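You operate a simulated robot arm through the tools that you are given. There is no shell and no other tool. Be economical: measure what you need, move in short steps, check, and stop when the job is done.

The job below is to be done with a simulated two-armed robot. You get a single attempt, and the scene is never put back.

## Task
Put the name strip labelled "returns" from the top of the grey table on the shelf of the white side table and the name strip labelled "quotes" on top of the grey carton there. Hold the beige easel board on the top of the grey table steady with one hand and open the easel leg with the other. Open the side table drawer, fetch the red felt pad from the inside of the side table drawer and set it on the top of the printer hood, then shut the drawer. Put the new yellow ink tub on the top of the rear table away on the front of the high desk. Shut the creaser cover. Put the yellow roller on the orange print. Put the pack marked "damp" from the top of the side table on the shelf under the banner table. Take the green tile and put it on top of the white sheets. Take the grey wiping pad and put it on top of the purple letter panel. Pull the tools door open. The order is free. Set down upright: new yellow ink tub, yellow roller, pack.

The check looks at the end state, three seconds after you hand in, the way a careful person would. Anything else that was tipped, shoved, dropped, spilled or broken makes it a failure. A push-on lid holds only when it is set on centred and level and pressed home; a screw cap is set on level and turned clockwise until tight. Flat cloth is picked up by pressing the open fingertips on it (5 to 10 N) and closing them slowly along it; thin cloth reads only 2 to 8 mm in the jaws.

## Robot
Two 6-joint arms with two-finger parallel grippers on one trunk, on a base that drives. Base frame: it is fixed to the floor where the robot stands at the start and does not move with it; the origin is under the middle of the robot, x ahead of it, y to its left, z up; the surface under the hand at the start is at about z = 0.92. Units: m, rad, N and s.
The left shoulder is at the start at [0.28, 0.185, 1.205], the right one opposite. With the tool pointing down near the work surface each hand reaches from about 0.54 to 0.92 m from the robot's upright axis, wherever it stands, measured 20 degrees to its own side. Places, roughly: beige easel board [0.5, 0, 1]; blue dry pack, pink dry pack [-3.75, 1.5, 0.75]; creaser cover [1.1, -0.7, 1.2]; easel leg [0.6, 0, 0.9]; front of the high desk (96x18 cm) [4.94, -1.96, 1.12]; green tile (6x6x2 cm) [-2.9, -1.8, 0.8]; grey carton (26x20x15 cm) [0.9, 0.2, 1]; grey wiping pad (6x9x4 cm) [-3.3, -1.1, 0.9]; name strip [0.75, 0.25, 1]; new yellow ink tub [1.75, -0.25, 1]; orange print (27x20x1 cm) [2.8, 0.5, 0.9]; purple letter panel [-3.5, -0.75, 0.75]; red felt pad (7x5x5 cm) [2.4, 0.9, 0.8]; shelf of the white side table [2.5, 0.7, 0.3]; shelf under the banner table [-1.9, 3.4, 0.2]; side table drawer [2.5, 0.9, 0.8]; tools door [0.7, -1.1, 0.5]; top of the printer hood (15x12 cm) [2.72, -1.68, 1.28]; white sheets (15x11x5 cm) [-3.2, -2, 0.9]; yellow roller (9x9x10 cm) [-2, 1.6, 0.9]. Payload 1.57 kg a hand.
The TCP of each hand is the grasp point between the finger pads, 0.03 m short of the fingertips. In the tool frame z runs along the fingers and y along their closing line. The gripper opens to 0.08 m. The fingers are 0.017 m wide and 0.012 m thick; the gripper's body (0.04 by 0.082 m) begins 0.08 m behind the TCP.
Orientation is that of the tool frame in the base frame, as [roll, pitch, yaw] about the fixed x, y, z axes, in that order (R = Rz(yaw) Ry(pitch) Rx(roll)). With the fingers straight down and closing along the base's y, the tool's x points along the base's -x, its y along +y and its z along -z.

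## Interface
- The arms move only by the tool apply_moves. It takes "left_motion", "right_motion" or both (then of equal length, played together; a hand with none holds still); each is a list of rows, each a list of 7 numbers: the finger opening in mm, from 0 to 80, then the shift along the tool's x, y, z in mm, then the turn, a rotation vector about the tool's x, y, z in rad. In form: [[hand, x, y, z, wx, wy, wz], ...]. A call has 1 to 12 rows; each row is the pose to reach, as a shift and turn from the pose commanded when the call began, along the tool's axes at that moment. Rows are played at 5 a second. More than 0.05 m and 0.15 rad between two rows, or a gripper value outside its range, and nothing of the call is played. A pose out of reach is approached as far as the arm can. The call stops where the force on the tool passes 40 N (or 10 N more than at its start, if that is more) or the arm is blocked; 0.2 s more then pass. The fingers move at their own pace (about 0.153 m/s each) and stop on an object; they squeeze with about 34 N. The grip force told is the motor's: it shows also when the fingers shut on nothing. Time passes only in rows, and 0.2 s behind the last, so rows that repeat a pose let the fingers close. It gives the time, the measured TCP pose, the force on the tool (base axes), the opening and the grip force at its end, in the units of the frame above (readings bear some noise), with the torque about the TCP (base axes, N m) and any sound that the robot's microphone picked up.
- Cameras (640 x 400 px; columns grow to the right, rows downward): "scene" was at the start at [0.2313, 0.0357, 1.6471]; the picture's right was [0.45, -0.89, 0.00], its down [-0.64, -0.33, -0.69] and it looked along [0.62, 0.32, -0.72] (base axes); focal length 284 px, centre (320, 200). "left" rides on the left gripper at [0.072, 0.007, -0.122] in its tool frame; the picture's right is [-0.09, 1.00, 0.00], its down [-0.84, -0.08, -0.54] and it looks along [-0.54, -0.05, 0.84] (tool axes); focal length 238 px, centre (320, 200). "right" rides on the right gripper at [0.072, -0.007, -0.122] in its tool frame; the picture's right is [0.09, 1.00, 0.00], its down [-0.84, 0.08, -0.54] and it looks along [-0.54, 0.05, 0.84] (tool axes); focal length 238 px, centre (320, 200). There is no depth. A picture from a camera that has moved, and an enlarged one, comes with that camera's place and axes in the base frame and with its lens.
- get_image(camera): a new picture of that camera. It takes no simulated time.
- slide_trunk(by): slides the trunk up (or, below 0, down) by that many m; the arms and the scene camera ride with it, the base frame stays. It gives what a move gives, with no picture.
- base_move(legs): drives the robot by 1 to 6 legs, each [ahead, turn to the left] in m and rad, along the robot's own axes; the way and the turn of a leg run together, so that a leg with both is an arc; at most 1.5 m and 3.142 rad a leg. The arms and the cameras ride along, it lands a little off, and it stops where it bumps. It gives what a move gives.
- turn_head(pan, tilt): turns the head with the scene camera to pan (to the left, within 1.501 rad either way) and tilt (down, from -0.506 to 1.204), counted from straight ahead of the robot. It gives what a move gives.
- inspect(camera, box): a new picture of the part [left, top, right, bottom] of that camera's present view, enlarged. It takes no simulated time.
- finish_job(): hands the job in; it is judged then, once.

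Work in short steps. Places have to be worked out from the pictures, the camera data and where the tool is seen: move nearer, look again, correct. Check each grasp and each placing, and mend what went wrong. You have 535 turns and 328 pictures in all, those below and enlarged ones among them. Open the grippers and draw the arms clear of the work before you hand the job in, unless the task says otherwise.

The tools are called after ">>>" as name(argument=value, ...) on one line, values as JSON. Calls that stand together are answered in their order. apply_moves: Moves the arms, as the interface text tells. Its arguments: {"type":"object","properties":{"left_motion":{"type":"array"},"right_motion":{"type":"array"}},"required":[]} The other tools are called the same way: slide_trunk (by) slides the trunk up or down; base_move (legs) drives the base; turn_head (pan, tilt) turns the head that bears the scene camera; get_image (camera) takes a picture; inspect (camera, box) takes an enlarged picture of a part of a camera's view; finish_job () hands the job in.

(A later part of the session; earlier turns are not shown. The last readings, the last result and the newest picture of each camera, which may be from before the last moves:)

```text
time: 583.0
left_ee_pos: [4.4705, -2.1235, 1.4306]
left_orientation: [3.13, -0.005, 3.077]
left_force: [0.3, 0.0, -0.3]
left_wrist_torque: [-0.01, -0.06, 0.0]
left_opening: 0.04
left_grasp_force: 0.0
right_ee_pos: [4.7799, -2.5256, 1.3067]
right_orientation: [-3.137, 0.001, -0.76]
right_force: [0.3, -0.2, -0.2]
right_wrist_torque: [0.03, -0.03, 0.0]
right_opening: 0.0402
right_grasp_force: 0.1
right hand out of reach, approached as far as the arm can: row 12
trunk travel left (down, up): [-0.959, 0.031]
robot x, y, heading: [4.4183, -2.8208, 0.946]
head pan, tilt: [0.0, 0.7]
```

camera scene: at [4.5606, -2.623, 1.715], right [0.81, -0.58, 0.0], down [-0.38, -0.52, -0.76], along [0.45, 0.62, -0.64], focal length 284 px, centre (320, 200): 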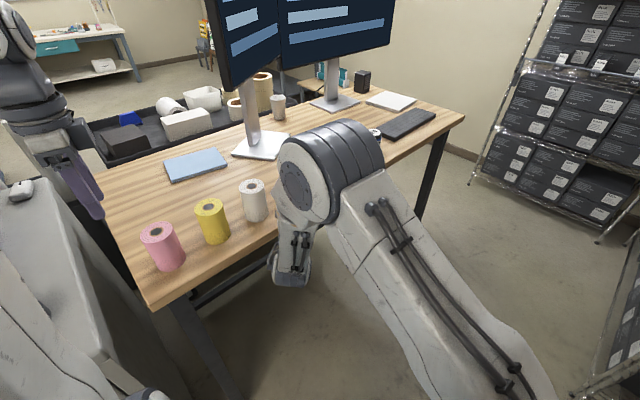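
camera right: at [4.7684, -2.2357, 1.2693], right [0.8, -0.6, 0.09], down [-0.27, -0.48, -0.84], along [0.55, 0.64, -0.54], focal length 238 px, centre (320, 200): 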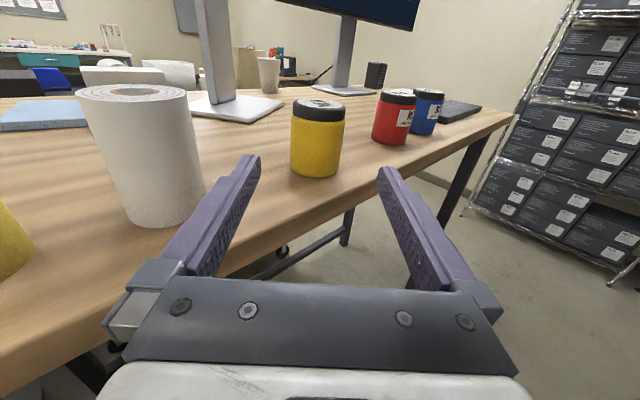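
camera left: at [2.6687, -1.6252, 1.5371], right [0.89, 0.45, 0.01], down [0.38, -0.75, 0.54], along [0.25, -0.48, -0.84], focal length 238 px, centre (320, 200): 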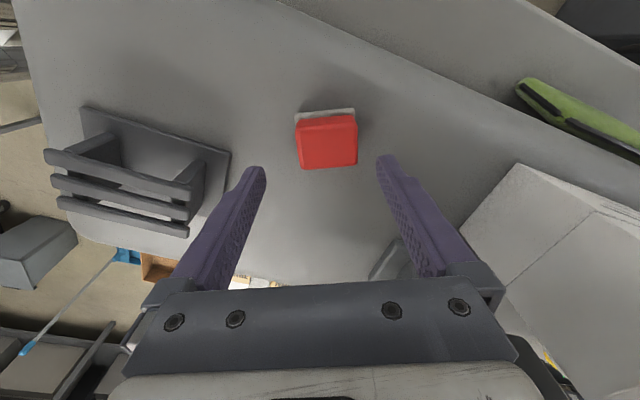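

Now the western jobs. I drive back along the aisle and west past the label table.

>>> base_move(legs=[[0, 2.2], [1.2, 0], [1.2, 0]])

>>> base_move(legs=[[0, -1.0], [1.05, 0], [0, 1.0]])

>>> turn_head(pan=0, tilt=0.6)

>>> get_image(camera="scene")

```text
time: 585.2
left_ee_pos: [4.1398, -2.1782, 1.43]
left_orientation: [3.134, -0.005, -2.728]
left_force: [0.7, 0.2, 0.3]
left_wrist_torque: [-0.04, 0.01, 0.01]
left_opening: 0.04
left_grasp_force: 0.2
right_ee_pos: [4.5985, -2.3926, 1.3073]
right_orientation: [-3.136, 0.0, -0.279]
right_force: [1.0, 0.3, -0.3]
right_wrist_torque: [-0.02, 0.03, -0.01]
right_opening: 0.0402
right_grasp_force: 0.0
trunk travel left (down, up): [-0.959, 0.031]
robot x, y, heading: [4.4107, -2.8265, 1.419]
head pan, tilt: [0.0, 0.7]
stopped in leg 1: the robot was blocked; the commanded pose is now the measured one
```

```text
time: 595.7
left_ee_pos: [5.0974, -1.7414, 1.4307]
left_orientation: [3.132, -0.006, -2.728]
left_force: [0.5, 0.0, -0.6]
left_wrist_torque: [-0.02, 0.02, 0.02]
left_opening: 0.0399
left_grasp_force: 0.1
right_ee_pos: [5.5575, -1.9558, 1.3068]
right_orientation: [-3.135, 0.001, -0.279]
right_force: [-0.2, -0.8, -0.3]
right_wrist_torque: [0.0, -0.01, 0.01]
right_opening: 0.0398
right_grasp_force: 0.0
trunk travel left (down, up): [-0.959, 0.031]
robot x, y, heading: [5.3707, -2.386, 1.426]
head pan, tilt: [0.0, 0.7]
```

```text
time: 596.4
left_ee_pos: [5.0983, -1.7424, 1.43]
left_orientation: [3.133, -0.005, -2.728]
left_force: [-0.3, 0.0, 0.0]
left_wrist_torque: [0.01, 0.0, 0.02]
left_opening: 0.0396
left_grasp_force: 0.0
right_ee_pos: [5.5556, -1.9568, 1.3072]
right_orientation: [-3.135, 0.001, -0.277]
right_force: [0.6, -0.1, -0.4]
right_wrist_torque: [0.04, 0.0, -0.01]
right_opening: 0.0402
right_grasp_force: 0.1
trunk travel left (down, up): [-0.959, 0.031]
robot x, y, heading: [5.371, -2.3861, 1.416]
head pan, tilt: [0.0, 0.6]
```

```text
130 pictures are left
camera scene: at [5.4079, -2.1409, 1.7236], right [0.99, -0.15, 0.0], down [-0.08, -0.56, -0.82], along [0.12, 0.82, -0.57], focal length 284 px, centre (320, 200)
```

scene: 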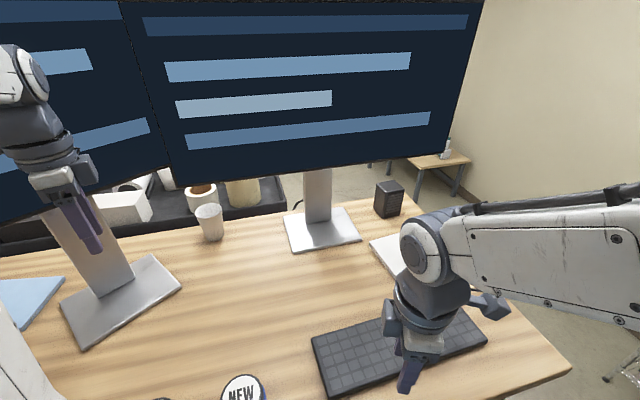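

The first turn had been blocked, so the second command ran from the wrong heading and carried me along the desk. I check that nothing was touched.

>>> turn_head(pan=0.5, tilt=1.0)

>>> get_image(camera="scene")

```text
time: 597.3
left_ee_pos: [5.0985, -1.7412, 1.4295]
left_orientation: [3.13, -0.007, -2.729]
left_force: [-0.7, 0.1, -0.2]
left_wrist_torque: [-0.02, 0.0, -0.01]
left_opening: 0.0402
left_grasp_force: 0.1
right_ee_pos: [5.5564, -1.9561, 1.3071]
right_orientation: [-3.135, 0.0, -0.277]
right_force: [-1.3, -0.1, -0.7]
right_wrist_torque: [-0.02, 0.01, 0.03]
right_opening: 0.0399
right_grasp_force: 0.1
trunk travel left (down, up): [-0.959, 0.031]
robot x, y, heading: [5.3707, -2.3855, 1.419]
head pan, tilt: [0.499, 1.0]
```

```text
129 pictures are left
camera scene: at [5.3709, -2.1628, 1.6917], right [0.94, 0.34, 0.0], down [0.29, -0.79, -0.54], along [-0.18, 0.51, -0.84], focal length 284 px, centre (320, 200)
```

scene: 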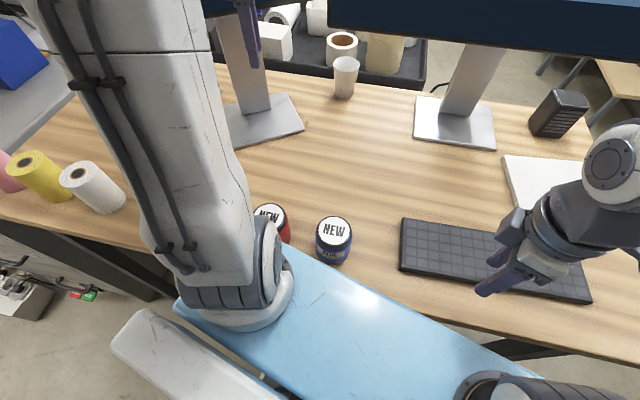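

The tubs are untouched. I retrace the same path exactly in reverse.

>>> base_move(legs=[[0, -1.0]])

>>> base_move(legs=[[-1.05, 0]])

>>> turn_head(pan=0.4, tilt=0.6)

>>> get_image(camera="scene")

```text
time: 600.3
left_ee_pos: [5.7679, -1.8099, 1.4304]
left_orientation: [3.13, -0.004, 2.551]
left_force: [-0.1, 0.2, 0.0]
left_wrist_torque: [0.02, -0.02, 0.01]
left_opening: 0.04
left_grasp_force: 0.0
right_ee_pos: [5.8342, -2.3116, 1.3077]
right_orientation: [-3.134, 0.001, -1.28]
right_force: [-0.1, 0.2, 1.1]
right_wrist_torque: [-0.01, -0.01, -0.02]
right_opening: 0.0398
right_grasp_force: 0.0
trunk travel left (down, up): [-0.959, 0.031]
robot x, y, heading: [5.375, -2.3884, 0.419]
head pan, tilt: [0.499, 1.0]
```

```text
time: 605.7
left_ee_pos: [4.8102, -2.2318, 1.4309]
left_orientation: [3.131, -0.004, 2.552]
left_force: [-0.1, -1.0, -0.5]
left_wrist_torque: [0.01, 0.0, 0.0]
left_opening: 0.0399
left_grasp_force: 0.2
right_ee_pos: [4.8753, -2.7331, 1.3076]
right_orientation: [-3.136, 0.0, -1.283]
right_force: [-0.3, 0.7, -0.2]
right_wrist_torque: [0.0, 0.01, 0.03]
right_opening: 0.0399
right_grasp_force: 0.1
trunk travel left (down, up): [-0.959, 0.031]
robot x, y, heading: [4.4135, -2.8086, 0.412]
head pan, tilt: [0.499, 1.0]
```

```text
time: 606.5
left_ee_pos: [4.8098, -2.232, 1.4298]
left_orientation: [3.133, -0.004, 2.55]
left_force: [-0.3, -0.3, 0.7]
left_wrist_torque: [-0.01, -0.03, -0.01]
left_opening: 0.04
left_grasp_force: 0.2
right_ee_pos: [4.877, -2.7339, 1.3079]
right_orientation: [-3.136, 0.002, -1.28]
right_force: [-0.8, -0.2, 0.3]
right_wrist_torque: [0.0, 0.04, -0.03]
right_opening: 0.0398
right_grasp_force: 0.0
trunk travel left (down, up): [-0.959, 0.031]
robot x, y, heading: [4.4159, -2.8082, 0.416]
head pan, tilt: [0.4, 0.6]
```

```text
128 pictures are left
camera scene: at [4.6205, -2.6799, 1.7236], right [0.73, -0.69, 0.0], down [-0.39, -0.41, -0.82], along [0.56, 0.6, -0.57], focal length 284 px, centre (320, 200)
```

scene: 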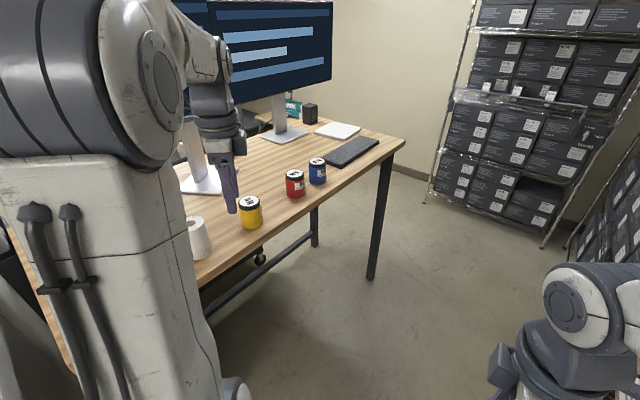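

All is in order. I turn to heading 0 and reverse out along the aisle.

>>> base_move(legs=[[0, -0.4]])

>>> base_move(legs=[[-1.2, 0], [-1.2, 0]])

```text
time: 608.1
left_ee_pos: [5.002, -2.4297, 1.4298]
left_orientation: [3.131, -0.006, 2.154]
left_force: [-0.4, 1.1, -0.6]
left_wrist_torque: [0.0, 0.02, 0.04]
left_opening: 0.0401
left_grasp_force: 0.1
right_ee_pos: [4.8686, -2.9189, 1.3065]
right_orientation: [-3.136, 0.001, -1.681]
right_force: [-0.1, 0.3, 0.6]
right_wrist_torque: [0.01, 0.01, 0.01]
right_opening: 0.0399
right_grasp_force: 0.0
trunk travel left (down, up): [-0.959, 0.031]
robot x, y, heading: [4.4128, -2.8079, 0.018]
head pan, tilt: [0.4, 0.6]
```

```text
time: 619.9
left_ee_pos: [2.6039, -2.4636, 1.4299]
left_orientation: [3.134, -0.006, 2.154]
left_force: [0.5, 0.2, -0.1]
left_wrist_torque: [0.03, -0.01, -0.03]
left_opening: 0.0399
left_grasp_force: 0.1
right_ee_pos: [2.4718, -2.9504, 1.3068]
right_orientation: [-3.134, 0.0, -1.679]
right_force: [0.3, -0.2, -0.5]
right_wrist_torque: [0.03, -0.01, -0.03]
right_opening: 0.0405
right_grasp_force: 0.1
trunk travel left (down, up): [-0.959, 0.031]
robot x, y, heading: [2.0157, -2.8411, 0.021]
head pan, tilt: [0.4, 0.6]
```

>>> base_move(legs=[[0, 2.03]])

>>> base_move(legs=[[1.05, 0], [0, 1.07]])

>>> turn_head(pan=0, tilt=0.6)

>>> get_image(camera="scene")

```text
time: 625.1
left_ee_pos: [1.422, -2.4738, 1.43]
left_orientation: [3.133, -0.004, -2.113]
left_force: [0.2, -0.7, 0.1]
left_wrist_torque: [-0.02, 0.0, 0.02]
left_opening: 0.04
left_grasp_force: 0.2
right_ee_pos: [1.9182, -2.3838, 1.3076]
right_orientation: [-3.134, 0.0, 0.338]
right_force: [-0.2, -0.1, 0.3]
right_wrist_torque: [-0.01, 0.02, -0.03]
right_opening: 0.0402
right_grasp_force: 0.1
trunk travel left (down, up): [-0.959, 0.031]
robot x, y, heading: [2.0171, -2.8418, 2.031]
head pan, tilt: [0.4, 0.6]
```

```text
time: 633.2
left_ee_pos: [0.9419, -2.2631, 1.43]
left_orientation: [3.132, -0.005, -1.027]
left_force: [-0.8, -0.4, 0.0]
left_wrist_torque: [0.0, 0.01, -0.03]
left_opening: 0.0399
left_grasp_force: 0.1
right_ee_pos: [1.094, -1.7807, 1.3068]
right_orientation: [-3.135, 0.001, 1.424]
right_force: [0.4, -0.7, 0.4]
right_wrist_torque: [0.01, 0.04, 0.02]
right_opening: 0.04
right_grasp_force: 0.1
trunk travel left (down, up): [-0.959, 0.031]
robot x, y, heading: [1.5461, -1.9087, 3.121]
head pan, tilt: [0.4, 0.6]
```

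```text
time: 634.1
left_ee_pos: [0.9409, -2.2638, 1.4301]
left_orientation: [3.133, -0.005, -1.026]
left_force: [-0.1, -0.3, 0.0]
left_wrist_torque: [-0.02, 0.0, -0.02]
left_opening: 0.04
left_grasp_force: 0.0
right_ee_pos: [1.0952, -1.7805, 1.3073]
right_orientation: [-3.135, 0.0, 1.423]
right_force: [0.7, -0.1, -0.5]
right_wrist_torque: [0.01, -0.01, -0.03]
right_opening: 0.0397
right_grasp_force: 0.1
trunk travel left (down, up): [-0.959, 0.031]
robot x, y, heading: [1.5468, -1.9104, 3.119]
head pan, tilt: [0.0, 0.6]
```

```text
127 pictures are left
camera scene: at [1.2955, -1.9043, 1.7237], right [0.02, 1.0, 0.0], down [0.56, -0.01, -0.83], along [-0.82, 0.02, -0.56], focal length 284 px, centre (320, 200)
```

scene: 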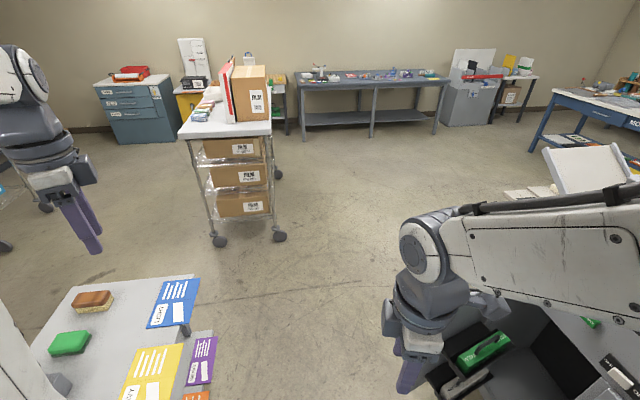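

The way west is clear between the open door and the label table. I drive on in stages.

>>> base_move(legs=[[1.5, 0]])

>>> base_move(legs=[[0, -0.5], [0.75, 0], [0, 0.45], [0.9, 0]])

>>> turn_head(pan=0.2, tilt=0.5)

>>> get_image(camera="scene")

```text
time: 641.5
left_ee_pos: [-0.5651, -2.2289, 1.4312]
left_orientation: [3.132, -0.006, -1.028]
left_force: [-0.7, -0.3, -0.7]
left_wrist_torque: [0.02, 0.02, 0.01]
left_opening: 0.04
left_grasp_force: 0.1
right_ee_pos: [-0.4101, -1.7481, 1.3076]
right_orientation: [-3.135, 0.0, 1.421]
right_force: [0.4, -0.8, -0.2]
right_wrist_torque: [0.02, -0.01, 0.0]
right_opening: 0.0403
right_grasp_force: 0.1
trunk travel left (down, up): [-0.959, 0.031]
robot x, y, heading: [0.0373, -1.8755, 3.115]
head pan, tilt: [0.0, 0.6]
```

```text
time: 652.6
left_ee_pos: [-2.1119, -1.7749, 1.4296]
left_orientation: [3.131, -0.006, -1.066]
left_force: [0.3, 0.0, 0.0]
left_wrist_torque: [0.0, 0.01, -0.02]
left_opening: 0.0403
left_grasp_force: 0.0
right_ee_pos: [-1.9408, -1.2999, 1.3076]
right_orientation: [-3.134, 0.0, 1.382]
right_force: [0.1, -0.5, 0.2]
right_wrist_torque: [0.0, 0.0, 0.0]
right_opening: 0.0398
right_grasp_force: 0.1
trunk travel left (down, up): [-0.959, 0.031]
robot x, y, heading: [-1.4943, -1.447, 3.086]
head pan, tilt: [0.0, 0.6]
```

```text
time: 653.3
left_ee_pos: [-2.1126, -1.7763, 1.4293]
left_orientation: [3.134, -0.007, -1.066]
left_force: [0.1, -0.5, 0.5]
left_wrist_torque: [-0.02, 0.02, 0.02]
left_opening: 0.0399
left_grasp_force: 0.1
right_ee_pos: [-1.941, -1.2996, 1.3072]
right_orientation: [-3.135, 0.001, 1.384]
right_force: [-0.6, -0.5, -0.3]
right_wrist_torque: [0.01, -0.02, -0.03]
right_opening: 0.0399
right_grasp_force: 0.1
trunk travel left (down, up): [-0.959, 0.031]
robot x, y, heading: [-1.4976, -1.4455, 3.081]
head pan, tilt: [0.201, 0.499]
```

```text
126 pictures are left
camera scene: at [-1.7457, -1.4494, 1.7327], right [-0.14, 0.99, 0.0], down [0.47, 0.07, -0.88], along [-0.87, -0.12, -0.48], focal length 284 px, centre (320, 200)
```

scene: 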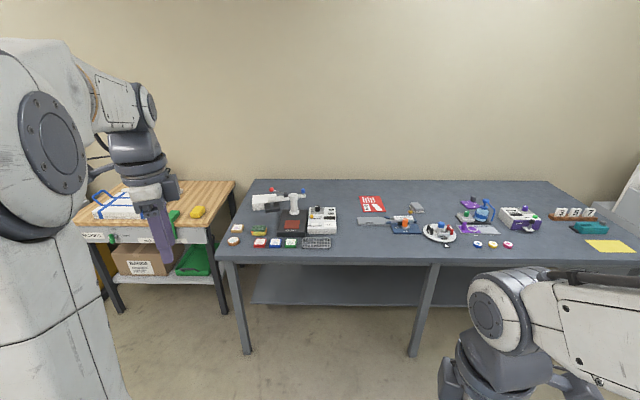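

>>> inspect(camera="scene", box=[210, 170, 370, 270])

>>> inspect(camera="scene", box=[350, 180, 550, 265])

```text
4.00 times, centred on (290, 220) of scene
camera zoom: at [-1.7457, -1.4494, 1.7327], right [-0.14, 0.99, 0.0], down [0.47, 0.07, -0.88], along [-0.87, -0.12, -0.48], focal length 1136 px, centre (440, 120)
```

zoom: 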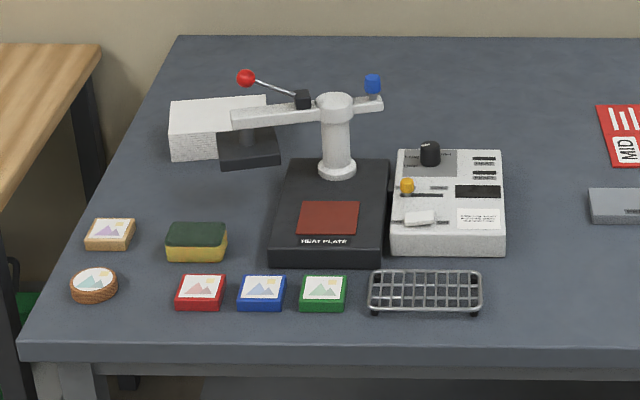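

```text
3.20 times, centred on (450, 222) of scene
camera zoom: at [-1.7457, -1.4494, 1.7327], right [-0.14, 0.99, 0.0], down [0.47, 0.07, -0.88], along [-0.87, -0.12, -0.48], focal length 909 px, centre (-96, 128)
```

zoom: 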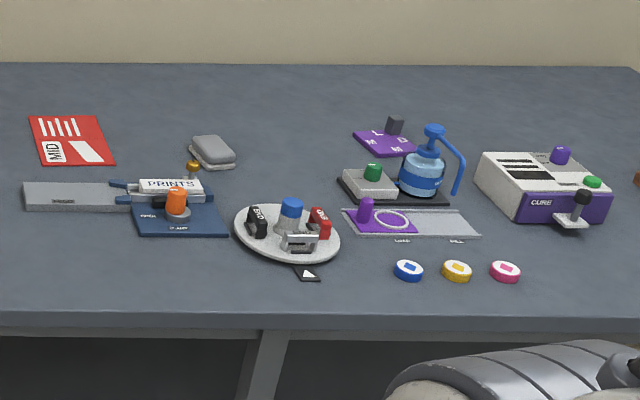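

The green tile is at (-2.93, -1.77); the white sheets' free part is around (-3.31, -2.04), behind the heat press. I drive up to the table there.

>>> base_move(legs=[[0, 0.4], [0.88, 0], [0, -0.34]])

>>> turn_head(pan=0.1, tilt=0.8)

>>> get_image(camera="scene")

```text
time: 660.3
left_ee_pos: [-2.9308, -2.103, 1.4298]
left_orientation: [3.133, -0.005, -1.007]
left_force: [-0.5, -0.4, -0.2]
left_wrist_torque: [0.04, 0.0, -0.02]
left_opening: 0.0398
left_grasp_force: 0.1
right_ee_pos: [-2.788, -1.6184, 1.3079]
right_orientation: [-3.135, 0.0, 1.441]
right_force: [-0.4, 0.8, -0.5]
right_wrist_torque: [-0.03, -0.01, 0.02]
right_opening: 0.0402
right_grasp_force: 0.0
trunk travel left (down, up): [-0.959, 0.031]
robot x, y, heading: [-2.3335, -1.7367, 3.14]
head pan, tilt: [0.201, 0.499]
```

```text
time: 661.1
left_ee_pos: [-2.9305, -2.1035, 1.4304]
left_orientation: [3.133, -0.005, -1.01]
left_force: [-0.7, -0.2, 1.2]
left_wrist_torque: [-0.01, -0.03, -0.02]
left_opening: 0.04
left_grasp_force: 0.1
right_ee_pos: [-2.7872, -1.6189, 1.3079]
right_orientation: [-3.133, -0.002, 1.442]
right_force: [0.1, 0.0, -0.3]
right_wrist_torque: [-0.01, 0.01, 0.03]
right_opening: 0.0403
right_grasp_force: 0.0
trunk travel left (down, up): [-0.959, 0.031]
robot x, y, heading: [-2.3371, -1.7342, 3.138]
head pan, tilt: [0.099, 0.799]
```

```text
123 pictures are left
camera scene: at [-2.576, -1.7462, 1.7069], right [-0.1, 1.0, 0.0], down [0.71, 0.07, -0.7], along [-0.69, -0.07, -0.72], focal length 284 px, centre (320, 200)
```

scene: 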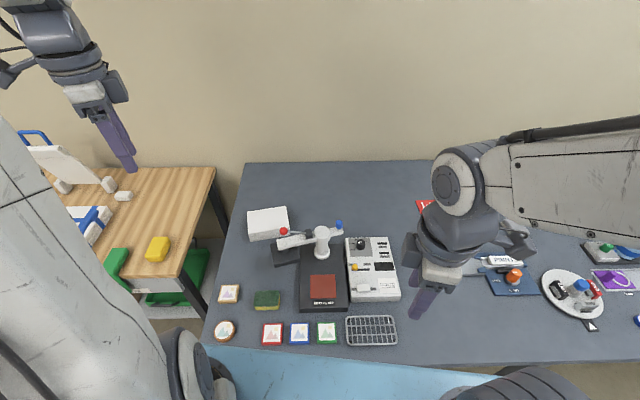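

I back up slightly for reach, then bring the left hand above the tile.

>>> base_move(legs=[[-0.08, 0]])

>>> apply_moves(left_motion=[[60, 0, 15, 20, 0, 0, -0.1], [60, 5, 35, 45, 0, 0, -0.2], [60, 10, 60, 70, 0, 0, -0.3], [60, 15, 90, 95, 0, 0, -0.4], [60, 20, 120, 120, 0, 0, -0.5], [60, 25, 150, 145, 0, 0, -0.6], [60, 28, 180, 170, 0, 0, -0.7], [60, 28, 210, 195, 0, 0, -0.8], [60, 28, 240, 220, 0, 0, -0.9], [60, 28, 270, 245, 0, 0, -1.01]])

>>> get_image(camera="left")

```text
time: 662.1
left_ee_pos: [-2.8497, -2.1045, 1.4293]
left_orientation: [3.132, -0.005, -1.007]
left_force: [0.2, 0.0, -0.7]
left_wrist_torque: [0.01, -0.03, -0.01]
left_opening: 0.04
left_grasp_force: 0.0
right_ee_pos: [-2.7071, -1.6182, 1.3078]
right_orientation: [-3.134, 0.001, 1.441]
right_force: [-0.1, -1.4, -0.2]
right_wrist_torque: [-0.02, 0.03, -0.01]
right_opening: 0.0402
right_grasp_force: 0.1
trunk travel left (down, up): [-0.959, 0.031]
robot x, y, heading: [-2.2541, -1.7343, 3.137]
head pan, tilt: [0.099, 0.799]
```

```text
time: 664.3
left_ee_pos: [-3.0568, -2.2657, 1.1862]
left_orientation: [3.131, 0.006, 0.004]
left_force: [0.7, -0.1, 0.5]
left_wrist_torque: [0.0, -0.02, -0.03]
left_opening: 0.06
left_grasp_force: 0.1
left hand out of reach, approached as far as the arm can: row 10
right_ee_pos: [-2.7081, -1.6189, 1.3085]
right_orientation: [-3.134, 0.001, 1.441]
right_force: [0.6, -0.4, 0.2]
right_wrist_torque: [-0.02, 0.02, 0.0]
right_opening: 0.0401
right_grasp_force: 0.1
trunk travel left (down, up): [-0.959, 0.031]
robot x, y, heading: [-2.257, -1.7364, 3.138]
head pan, tilt: [0.099, 0.799]
```

```text
122 pictures are left
camera left: at [-2.9835, -2.272, 1.3075], right [-0.09, -1.0, 0.01], down [-0.83, 0.08, 0.55], along [-0.54, 0.04, -0.84], focal length 238 px, centre (320, 200)
```

left: 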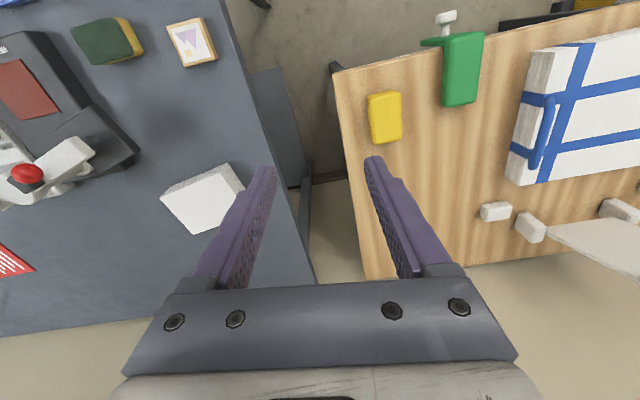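

I mis-signed the lateral direction; no harm done. I move the left hand across to above the tile, and the right hand aside.

>>> apply_moves(left_motion=[[70, 15, -43, 0, 0, 0, 0], [70, 29, -86, 0, 0, 0, 0], [70, 43, -129, 0, 0, 0, 0], [70, 58, -171, 0, 0, 0, 0], [70, 72, -214, 0, 0, 0, 0], [70, 86, -257, 0, 0, 0, 0], [70, 101, -300, 5, 0, 0, 0], [70, 115, -343, 10, 0, 0, 0], [70, 129, -386, 15, 0, 0, 0], [70, 144, -428, 20, 0, 0, 0], [70, 158, -470, 25, 0, 0, 0], [70, 173, -508, 40, 0, 0, 0]], right_motion=[[40, 30, 0, 0, 0, 0, 0], [40, 60, 0, 0, 0, 0, 0], [40, 90, 0, 0, 0, 0, 0], [40, 120, 0, 0, 0, 0, 0], [40, 150, 0, 0, 0, 0, 0], [40, 180, 0, 0, 0, 0, 0], [40, 200, 0, 0, 0, 0, 0], [40, 200, 0, 0, 0, 0, 0], [40, 200, 0, 0, 0, 0, 0], [40, 200, 0, 0, 0, 0, 0], [40, 200, 0, 0, 0, 0, 0], [40, 200, 0, 0, 0, 0, 0]])

>>> get_image(camera="left")

```text
time: 666.9
left_ee_pos: [-2.885, -1.7603, 1.1404]
left_orientation: [3.134, 0.005, 0.003]
left_force: [0.4, 0.0, -0.8]
left_wrist_torque: [0.02, -0.01, 0.02]
left_opening: 0.0701
left_grasp_force: 0.0
right_ee_pos: [-2.6803, -1.4208, 1.3081]
right_orientation: [-3.133, 0.002, 1.443]
right_force: [0.0, 0.1, 0.2]
right_wrist_torque: [0.01, -0.01, -0.03]
right_opening: 0.0399
right_grasp_force: 0.1
right hand out of reach, approached as far as the arm can: row 1, 2, 3, 4, 5
trunk travel left (down, up): [-0.959, 0.031]
robot x, y, heading: [-2.2497, -1.7415, 3.132]
head pan, tilt: [0.099, 0.799]
```

```text
121 pictures are left
camera left: at [-2.8128, -1.7657, 1.2618], right [-0.09, -1.0, 0.01], down [-0.83, 0.08, 0.55], along [-0.54, 0.04, -0.84], focal length 238 px, centre (320, 200)
```

left: 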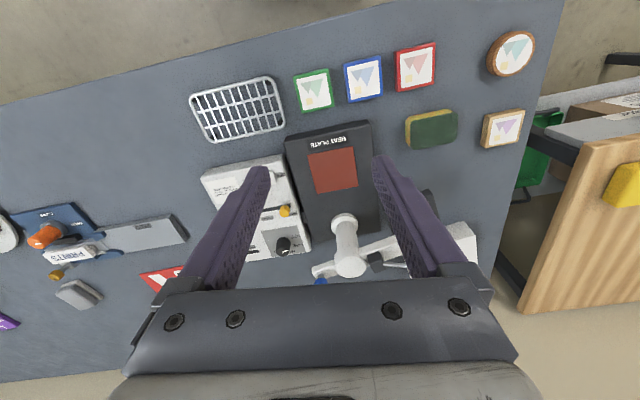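

The wire rack is close on one side, so I grip front-to-back instead: I rotate the hand by 84° (camera to the south) while lowering.

>>> apply_moves(left_motion=[[76, 1, 0, 10, 0, 0, 0.133], [76, 2, -1, 20, 0, 0, 0.266], [76, 3, -2, 32, 0, 0, 0.4], [76, 4, -2, 44, 0, 0, 0.53], [76, 5, -3, 56, 0, 0, 0.664], [76, 6, -4, 68, 0, 0, 0.8], [76, 7, -5, 80, 0, 0, 0.93], [76, 7, -6, 92, 0, 0, 1.06], [76, 7, -6, 104, 0, 0, 1.2], [76, 7, -6, 116, 0, 0, 1.33], [76, 7, -6, 128, 0, 0, 1.46]])

>>> get_image(camera="left")

```text
time: 669.3
left_ee_pos: [-2.8783, -1.7549, 1.0125]
left_orientation: [3.135, -0.009, -1.46]
left_force: [-0.2, -0.5, 0.3]
left_wrist_torque: [-0.02, 0.0, 0.02]
left_opening: 0.0759
left_grasp_force: 0.0
right_ee_pos: [-2.6814, -1.4225, 1.3088]
right_orientation: [-3.135, -0.001, 1.44]
right_force: [1.1, -0.5, 0.7]
right_wrist_torque: [0.03, 0.02, -0.02]
right_opening: 0.04
right_grasp_force: 0.0
trunk travel left (down, up): [-0.959, 0.031]
robot x, y, heading: [-2.2511, -1.7369, 3.14]
head pan, tilt: [0.099, 0.799]
```

```text
120 pictures are left
camera left: at [-2.8763, -1.8266, 1.135], right [-1.0, -0.02, 0.01], down [-0.01, 0.85, 0.53], along [-0.01, 0.53, -0.85], focal length 238 px, centre (320, 200)
```

left: 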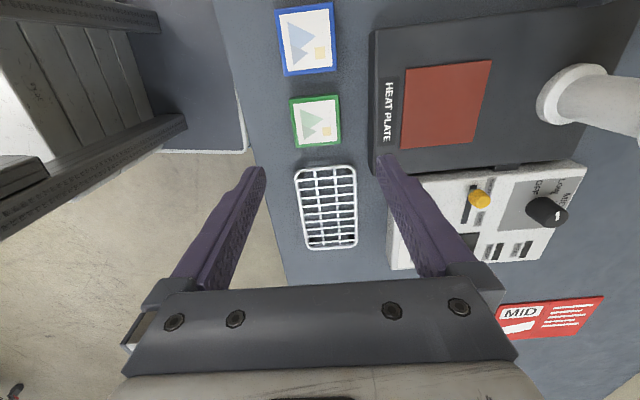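

>>> apply_moves(left_motion=[[76, -4, -5, 45, 0, 0, 0], [76, -4, -5, 90, 0, 0, 0], [76, -4, -5, 130, 0, 0, 0], [76, -4, -5, 160, 0, 0, 0], [76, -4, -5, 173, 0, 0, 0]])

>>> get_image(camera="left")

```text
time: 670.3
left_ee_pos: [-2.8767, -1.7515, 0.8701]
left_orientation: [3.136, -0.014, -1.457]
left_force: [2.6, -1.8, 21.1]
left_wrist_torque: [0.22, -0.96, -0.09]
left_opening: 0.0781
left_grasp_force: 1.5
right_ee_pos: [-2.6805, -1.4208, 1.3088]
right_orientation: [-3.135, 0.0, 1.442]
right_force: [-0.2, -0.5, 0.2]
right_wrist_torque: [-0.01, -0.06, 0.05]
right_opening: 0.04
right_grasp_force: 0.1
trunk travel left (down, up): [-0.959, 0.031]
robot x, y, heading: [-2.2562, -1.7341, 3.138]
head pan, tilt: [0.099, 0.799]
stopped in row 4 (left hand): the force on the tool passed its limit at 106 N (the readings are from after the stop); the commanded pose is now the measured one
```

```text
119 pictures are left
camera left: at [-2.8746, -1.8227, 0.9925], right [-1.0, -0.02, 0.0], down [-0.02, 0.85, 0.53], along [-0.02, 0.53, -0.85], focal length 238 px, centre (320, 200)
```

left: 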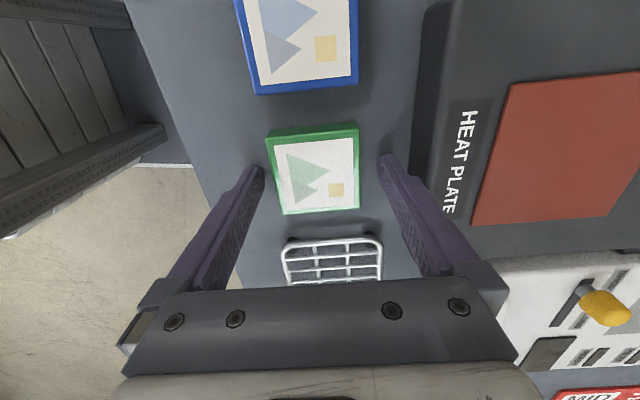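

The fingertips touched the table: its top is at about z 0.84. I raise 3 mm and close on the tile.

>>> apply_moves(left_motion=[[76, 3, 0, -3, 0, 0, 0], [40, 3, 0, -3, 0, 0, 0], [40, 3, 0, -3, 0, 0, 0], [40, 3, 0, -3, 0, 0, 0], [40, 3, 0, -40, 0, 0, 0], [40, 3, 0, -80, 0, 0, 0]])

>>> get_image(camera="left")

```text
time: 671.7
left_ee_pos: [-2.8754, -1.7539, 0.9495]
left_orientation: [3.137, -0.014, -1.458]
left_force: [-0.1, 0.3, -0.6]
left_wrist_torque: [0.02, 0.02, 0.04]
left_opening: 0.0551
left_grasp_force: 34.6
right_ee_pos: [-2.6813, -1.4209, 1.3088]
right_orientation: [-3.136, 0.001, 1.445]
right_force: [-0.3, 0.2, -0.2]
right_wrist_torque: [0.0, 0.0, -0.03]
right_opening: 0.0399
right_grasp_force: 0.0
trunk travel left (down, up): [-0.959, 0.031]
robot x, y, heading: [-2.2537, -1.7379, 3.134]
head pan, tilt: [0.099, 0.799]
```

```text
118 pictures are left
camera left: at [-2.8734, -1.8244, 1.0714], right [-1.0, -0.02, 0.0], down [-0.02, 0.85, 0.53], along [-0.01, 0.53, -0.85], focal length 238 px, centre (320, 200)
```

left: 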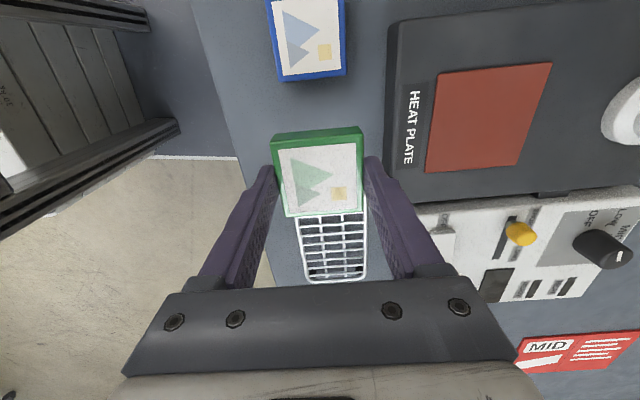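

The tile is held. I lift it high, then roll the base forward and carry it over to the sheets.

>>> apply_moves(left_motion=[[40, 0, 0, -45, 0, 0, 0], [40, 0, 0, -90, 0, 0, 0], [40, 0, 0, -135, 0, 0, 0], [40, 0, 0, -180, 0, 0, 0], [40, 0, 0, -225, 0, 0, 0], [40, 0, 0, -270, 0, 0, 0], [40, 0, 0, -300, 0, 0, 0]])

>>> base_move(legs=[[0.17, 0]])

>>> get_image(camera="scene")

```text
time: 673.3
left_ee_pos: [-2.8737, -1.7498, 1.2488]
left_orientation: [3.135, -0.013, -1.457]
left_force: [-0.3, 0.6, -1.7]
left_wrist_torque: [-0.02, 0.0, 0.02]
left_opening: 0.0555
left_grasp_force: 33.8
right_ee_pos: [-2.6808, -1.4211, 1.3085]
right_orientation: [-3.135, 0.0, 1.442]
right_force: [0.5, 0.2, 0.2]
right_wrist_torque: [0.02, 0.02, 0.01]
right_opening: 0.04
right_grasp_force: 0.1
trunk travel left (down, up): [-0.959, 0.031]
robot x, y, heading: [-2.2514, -1.7414, 3.141]
head pan, tilt: [0.099, 0.799]
```

```text
time: 674.8
left_ee_pos: [-3.046, -1.7499, 1.248]
left_orientation: [3.136, -0.012, -1.455]
left_force: [-0.8, -0.3, -1.2]
left_wrist_torque: [0.02, 0.0, 0.01]
left_opening: 0.0555
left_grasp_force: 33.6
right_ee_pos: [-2.8534, -1.4214, 1.307]
right_orientation: [-3.134, 0.002, 1.444]
right_force: [0.7, -0.3, 0.7]
right_wrist_torque: [-0.01, -0.01, 0.04]
right_opening: 0.04
right_grasp_force: 0.1
trunk travel left (down, up): [-0.959, 0.031]
robot x, y, heading: [-2.4277, -1.7407, 3.142]
head pan, tilt: [0.099, 0.799]
```

```text
117 pictures are left
camera scene: at [-2.6672, -1.7462, 1.7067], right [-0.1, 1.0, 0.0], down [0.71, 0.07, -0.7], along [-0.69, -0.07, -0.72], focal length 284 px, centre (320, 200)
```

scene: 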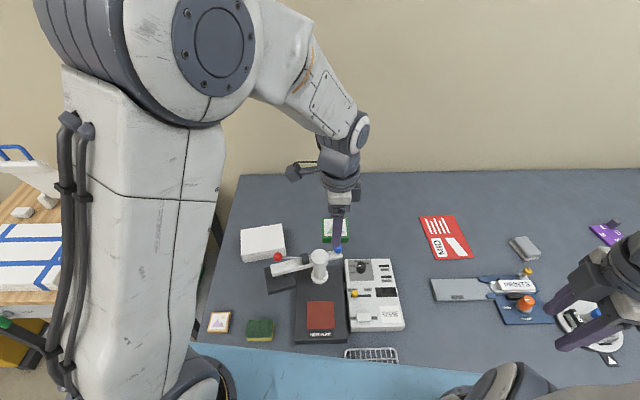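

>>> apply_moves(left_motion=[[40, 31, 28, 0, 0, 0, 0], [40, 63, 55, 0, 0, 0, 0], [40, 94, 83, 0, 0, 0, 0], [40, 126, 111, 0, 0, 0, 0], [40, 157, 138, 0, 0, 0, 0], [40, 188, 166, 0, 0, 0, 0], [40, 220, 194, 0, 0, 0, 0], [40, 251, 221, 0, 0, 0, 0], [40, 251, 221, 45, 0, 0, 0], [40, 251, 221, 90, 0, 0, 0], [40, 251, 221, 135, 0, 0, 0], [40, 251, 221, 175, 0, 0, 0]])

>>> get_image(camera="left")

>>> get_image(camera="scene")

```text
time: 677.4
left_ee_pos: [-3.2363, -2.0277, 1.077]
left_orientation: [3.133, -0.012, -1.455]
left_force: [-0.1, -0.9, -0.9]
left_wrist_torque: [0.0, -0.02, -0.02]
left_opening: 0.0553
left_grasp_force: 33.2
right_ee_pos: [-2.8539, -1.4223, 1.3081]
right_orientation: [-3.134, 0.0, 1.444]
right_force: [0.3, 0.0, 0.5]
right_wrist_torque: [-0.02, -0.04, -0.01]
right_opening: 0.0399
right_grasp_force: 0.0
trunk travel left (down, up): [-0.959, 0.031]
robot x, y, heading: [-2.4276, -1.7402, 3.139]
head pan, tilt: [0.099, 0.799]
```

```text
116 pictures are left
camera left: at [-3.2344, -2.0979, 1.1989], right [-1.0, -0.02, 0.01], down [-0.02, 0.85, 0.53], along [-0.02, 0.53, -0.85], focal length 238 px, centre (320, 200)
```

left: 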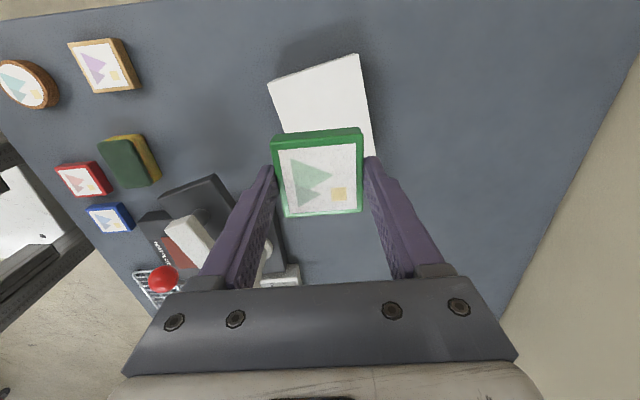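

```text
115 pictures are left
camera scene: at [-2.6674, -1.7464, 1.7068], right [-0.1, 1.0, 0.0], down [0.71, 0.07, -0.7], along [-0.69, -0.07, -0.72], focal length 284 px, centre (320, 200)
```

scene: 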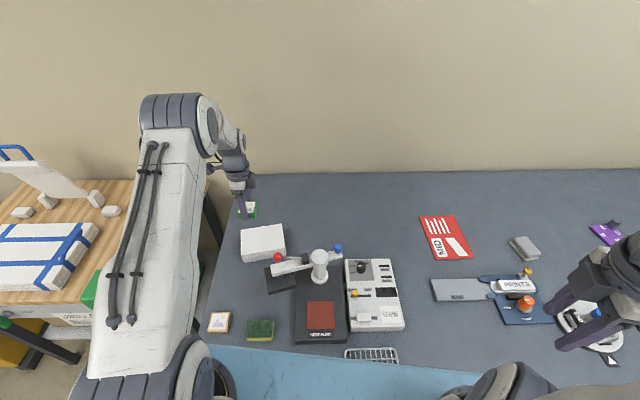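

The sheets' centre is at (-3.25, -2.01), turned about 17°. I shift slightly and lower the tile.

>>> apply_moves(left_motion=[[40, -13, 5, 40, 0, 0, 0], [40, -26, 9, 80, 0, 0, 0], [40, -26, 9, 115, 0, 0, 0], [40, -26, 9, 135, 0, 0, 0], [40, -26, 9, 143, 0, 0, 0]])

>>> get_image(camera="left")

```text
time: 678.6
left_ee_pos: [-3.249, -2.0036, 0.9335]
left_orientation: [3.133, -0.013, -1.454]
left_force: [0.7, -0.3, -0.6]
left_wrist_torque: [0.02, 0.01, -0.01]
left_opening: 0.055
left_grasp_force: 34.1
right_ee_pos: [-2.8543, -1.4217, 1.3086]
right_orientation: [-3.136, 0.0, 1.444]
right_force: [-0.8, 0.0, 0.5]
right_wrist_torque: [-0.04, -0.01, -0.05]
right_opening: 0.0399
right_grasp_force: 0.0
trunk travel left (down, up): [-0.959, 0.031]
robot x, y, heading: [-2.425, -1.7389, 3.141]
head pan, tilt: [0.099, 0.799]
```

```text
114 pictures are left
camera left: at [-3.2475, -2.0744, 1.056], right [-1.0, -0.02, 0.01], down [-0.02, 0.85, 0.53], along [-0.02, 0.53, -0.85], focal length 238 px, centre (320, 200)
```

left: 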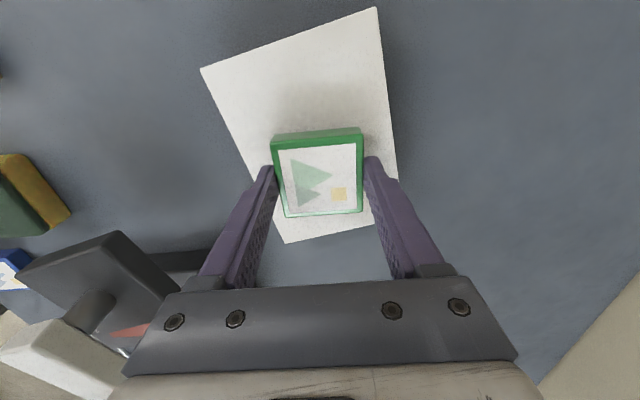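

>>> apply_moves(left_motion=[[40, 12, 0, 0, 0, 0, 0], [40, 22, 0, 3, 0, 0, 0], [40, 22, 0, 8, 0, 0, 0], [40, 22, 0, 12, 0, 0, 0], [40, 22, 0, 15, 0, 0, 0]])

```text
time: 679.8
left_ee_pos: [-3.2471, -2.0263, 0.9215]
left_orientation: [3.134, -0.013, -1.456]
left_force: [1.1, 0.0, 3.9]
left_wrist_torque: [-0.02, -0.2, 0.04]
left_opening: 0.0552
left_grasp_force: 33.4
right_ee_pos: [-2.8522, -1.4224, 1.3093]
right_orientation: [-3.134, -0.001, 1.442]
right_force: [0.5, 0.5, 0.7]
right_wrist_torque: [0.0, -0.01, -0.01]
right_opening: 0.0398
right_grasp_force: 0.1
trunk travel left (down, up): [-0.959, 0.031]
robot x, y, heading: [-2.4244, -1.736, 3.14]
head pan, tilt: [0.099, 0.799]
```

Contact. I release and lift.

>>> apply_moves(left_motion=[[40, 0, 0, 1, 0, 0, 0], [70, 0, 0, 1, 0, 0, 0], [70, 0, 0, 1, 0, 0, 0], [70, 0, 0, -40, 0, 0, 0], [70, 0, 0, -85, 0, 0, 0], [70, 0, 0, -130, 0, 0, 0], [70, 0, 0, -175, 0, 0, 0], [70, 0, 0, -220, 0, 0, 0]])

>>> get_image(camera="left")

```text
time: 681.6
left_ee_pos: [-3.2463, -2.0233, 1.1411]
left_orientation: [3.135, -0.012, -1.456]
left_force: [0.4, 0.3, 0.0]
left_wrist_torque: [-0.03, 0.0, -0.01]
left_opening: 0.0701
left_grasp_force: 0.1
right_ee_pos: [-2.8536, -1.4211, 1.3086]
right_orientation: [-3.136, 0.0, 1.444]
right_force: [-0.4, 0.7, 0.2]
right_wrist_torque: [-0.01, 0.01, 0.02]
right_opening: 0.0401
right_grasp_force: 0.0
trunk travel left (down, up): [-0.959, 0.031]
robot x, y, heading: [-2.4251, -1.7369, 3.143]
head pan, tilt: [0.099, 0.799]
```

```text
113 pictures are left
camera left: at [-3.2447, -2.0942, 1.2622], right [-1.0, -0.02, 0.0], down [-0.02, 0.85, 0.53], along [-0.02, 0.53, -0.85], focal length 238 px, centre (320, 200)
```

left: 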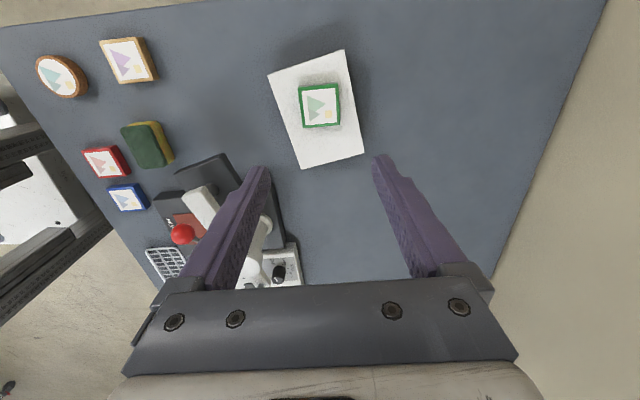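

The tile lies on the sheets. I raise the hand and move the base north to the wiping pad and the purple panel.

>>> apply_moves(left_motion=[[60, 0, 0, -45, 0, 0, 0], [60, 0, 0, -90, 0, 0, 0], [60, 0, 0, -135, 0, 0, 0], [60, 0, -30, -160, 0, 0, -0.1], [60, 0, -60, -170, 0, 0, -0.2], [60, 0, -100, -170, 0, 0, -0.3]])

>>> base_move(legs=[[-0.35, 0], [0, -1.571], [0.98, 0]])

>>> base_move(legs=[[0, 1.571], [0.3, 0]])

>>> turn_head(pan=0.1, tilt=0.8)

>>> get_image(camera="scene")

```text
time: 683.0
left_ee_pos: [-3.1469, -2.0099, 1.3085]
left_orientation: [3.132, -0.011, -1.153]
left_force: [-0.1, -0.4, -0.4]
left_wrist_torque: [-0.01, -0.03, 0.01]
left_opening: 0.0598
left_grasp_force: 0.1
right_ee_pos: [-2.8538, -1.4206, 1.3085]
right_orientation: [-3.136, 0.001, 1.443]
right_force: [-0.1, 0.5, -0.7]
right_wrist_torque: [-0.02, 0.02, -0.03]
right_opening: 0.0403
right_grasp_force: 0.0
trunk travel left (down, up): [-0.959, 0.031]
robot x, y, heading: [-2.426, -1.7374, 3.138]
head pan, tilt: [0.099, 0.799]
```

```text
time: 693.7
left_ee_pos: [-2.3494, -0.0483, 1.3074]
left_orientation: [3.135, -0.011, -2.724]
left_force: [0.3, 0.2, 0.2]
left_wrist_torque: [0.0, -0.05, -0.03]
left_opening: 0.06
left_grasp_force: 0.1
right_ee_pos: [-1.7588, -0.3374, 1.3081]
right_orientation: [-3.136, 0.002, -0.122]
right_force: [0.2, -0.4, 0.0]
right_wrist_torque: [0.02, -0.01, 0.01]
right_opening: 0.04
right_grasp_force: 0.0
trunk travel left (down, up): [-0.959, 0.031]
robot x, y, heading: [-2.0784, -0.7676, 1.574]
head pan, tilt: [0.099, 0.799]
```

```text
time: 699.6
left_ee_pos: [-3.0915, -1.0584, 1.3084]
left_orientation: [3.134, -0.011, -1.136]
left_force: [0.6, 0.8, 0.9]
left_wrist_torque: [0.01, 0.0, -0.01]
left_opening: 0.0597
left_grasp_force: 0.1
right_ee_pos: [-2.8105, -0.4635, 1.3088]
right_orientation: [-3.136, -0.001, 1.464]
right_force: [0.7, 1.0, 0.3]
right_wrist_torque: [-0.02, -0.01, -0.03]
right_opening: 0.0401
right_grasp_force: 0.1
trunk travel left (down, up): [-0.959, 0.031]
robot x, y, heading: [-2.375, -0.7731, -3.122]
head pan, tilt: [0.099, 0.799]
```

```text
time: 700.2
left_ee_pos: [-3.0914, -1.0573, 1.3082]
left_orientation: [3.133, -0.011, -1.135]
left_force: [0.3, -0.1, -0.6]
left_wrist_torque: [-0.01, 0.01, -0.03]
left_opening: 0.0602
left_grasp_force: 0.0
right_ee_pos: [-2.8113, -0.4644, 1.309]
right_orientation: [-3.135, 0.0, 1.464]
right_force: [0.7, 0.1, -0.2]
right_wrist_torque: [0.04, 0.01, -0.02]
right_opening: 0.04
right_grasp_force: 0.0
trunk travel left (down, up): [-0.959, 0.031]
robot x, y, heading: [-2.3761, -0.7718, -3.126]
head pan, tilt: [0.099, 0.799]
```

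```text
112 pictures are left
camera scene: at [-2.6179, -0.7852, 1.7068], right [-0.12, 0.99, 0.0], down [0.71, 0.08, -0.7], along [-0.69, -0.08, -0.72], focal length 284 px, centre (320, 200)
```

scene: 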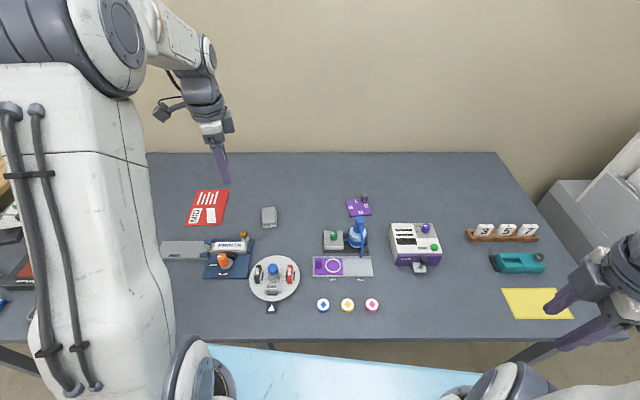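

>>> inspect(camera="scene", box=[240, 180, 400, 280])

```text
4.00 times, centred on (320, 230) of scene
camera zoom: at [-2.6179, -0.7852, 1.7068], right [-0.12, 0.99, 0.0], down [0.71, 0.08, -0.7], along [-0.69, -0.08, -0.72], focal length 1136 px, centre (320, 80)
```

zoom: 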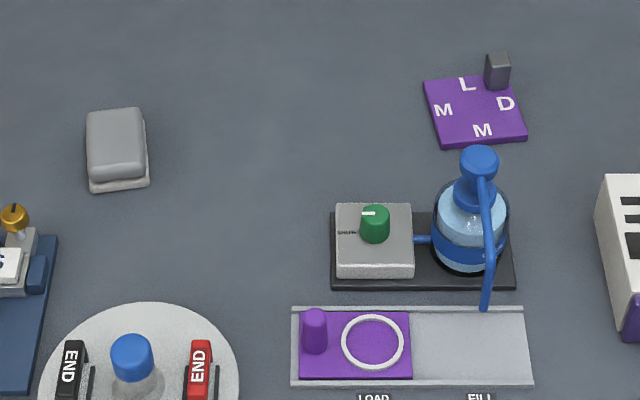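

The pad lies lengthwise at (-3.305, -1.06). The panel's free area suits the pad turned 90°, clear of the small grey block at its back. I bring the left hand over the pad.

>>> apply_moves(left_motion=[[76, -10, 21, 20, 0, 0, -0.126], [76, -20, 42, 40, 0, 0, -0.252], [76, -30, 63, 60, 0, 0, -0.378], [76, -40, 84, 80, 0, 0, -0.504], [76, -49, 106, 100, 0, 0, -0.63], [76, -59, 127, 125, 0, 0, -0.757], [76, -69, 148, 150, 0, 0, -0.883], [76, -79, 169, 175, 0, 0, -1.01], [76, -89, 190, 200, 0, 0, -1.135]])

>>> get_image(camera="left")

```text
time: 702.2
left_ee_pos: [-3.2703, -1.0547, 1.1233]
left_orientation: [3.131, 0.003, 0.001]
left_force: [-0.4, -0.1, 0.0]
left_wrist_torque: [0.0, 0.01, -0.01]
left_opening: 0.076
left_grasp_force: 0.1
left hand out of reach, approached as far as the arm can: row 8, 9
right_ee_pos: [-2.8105, -0.4638, 1.3093]
right_orientation: [-3.135, 0.0, 1.465]
right_force: [-0.8, -0.1, 0.7]
right_wrist_torque: [0.01, 0.01, 0.01]
right_opening: 0.04
right_grasp_force: 0.0
trunk travel left (down, up): [-0.959, 0.031]
robot x, y, heading: [-2.3747, -0.7738, -3.124]
head pan, tilt: [0.099, 0.799]
```

```text
110 pictures are left
camera left: at [-3.1991, -1.0602, 1.2449], right [-0.09, -1.0, 0.01], down [-0.84, 0.08, 0.54], along [-0.54, 0.04, -0.84], focal length 238 px, centre (320, 200)
```

left: 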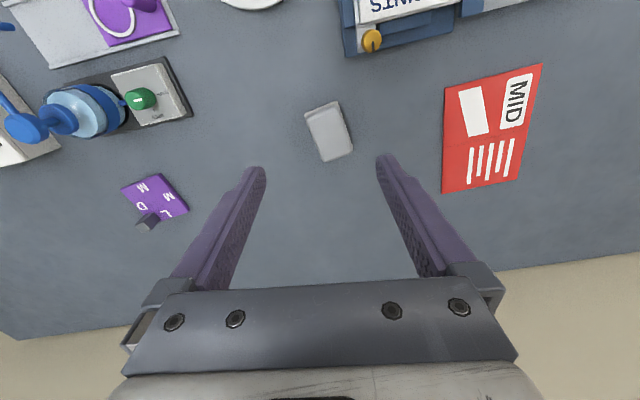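

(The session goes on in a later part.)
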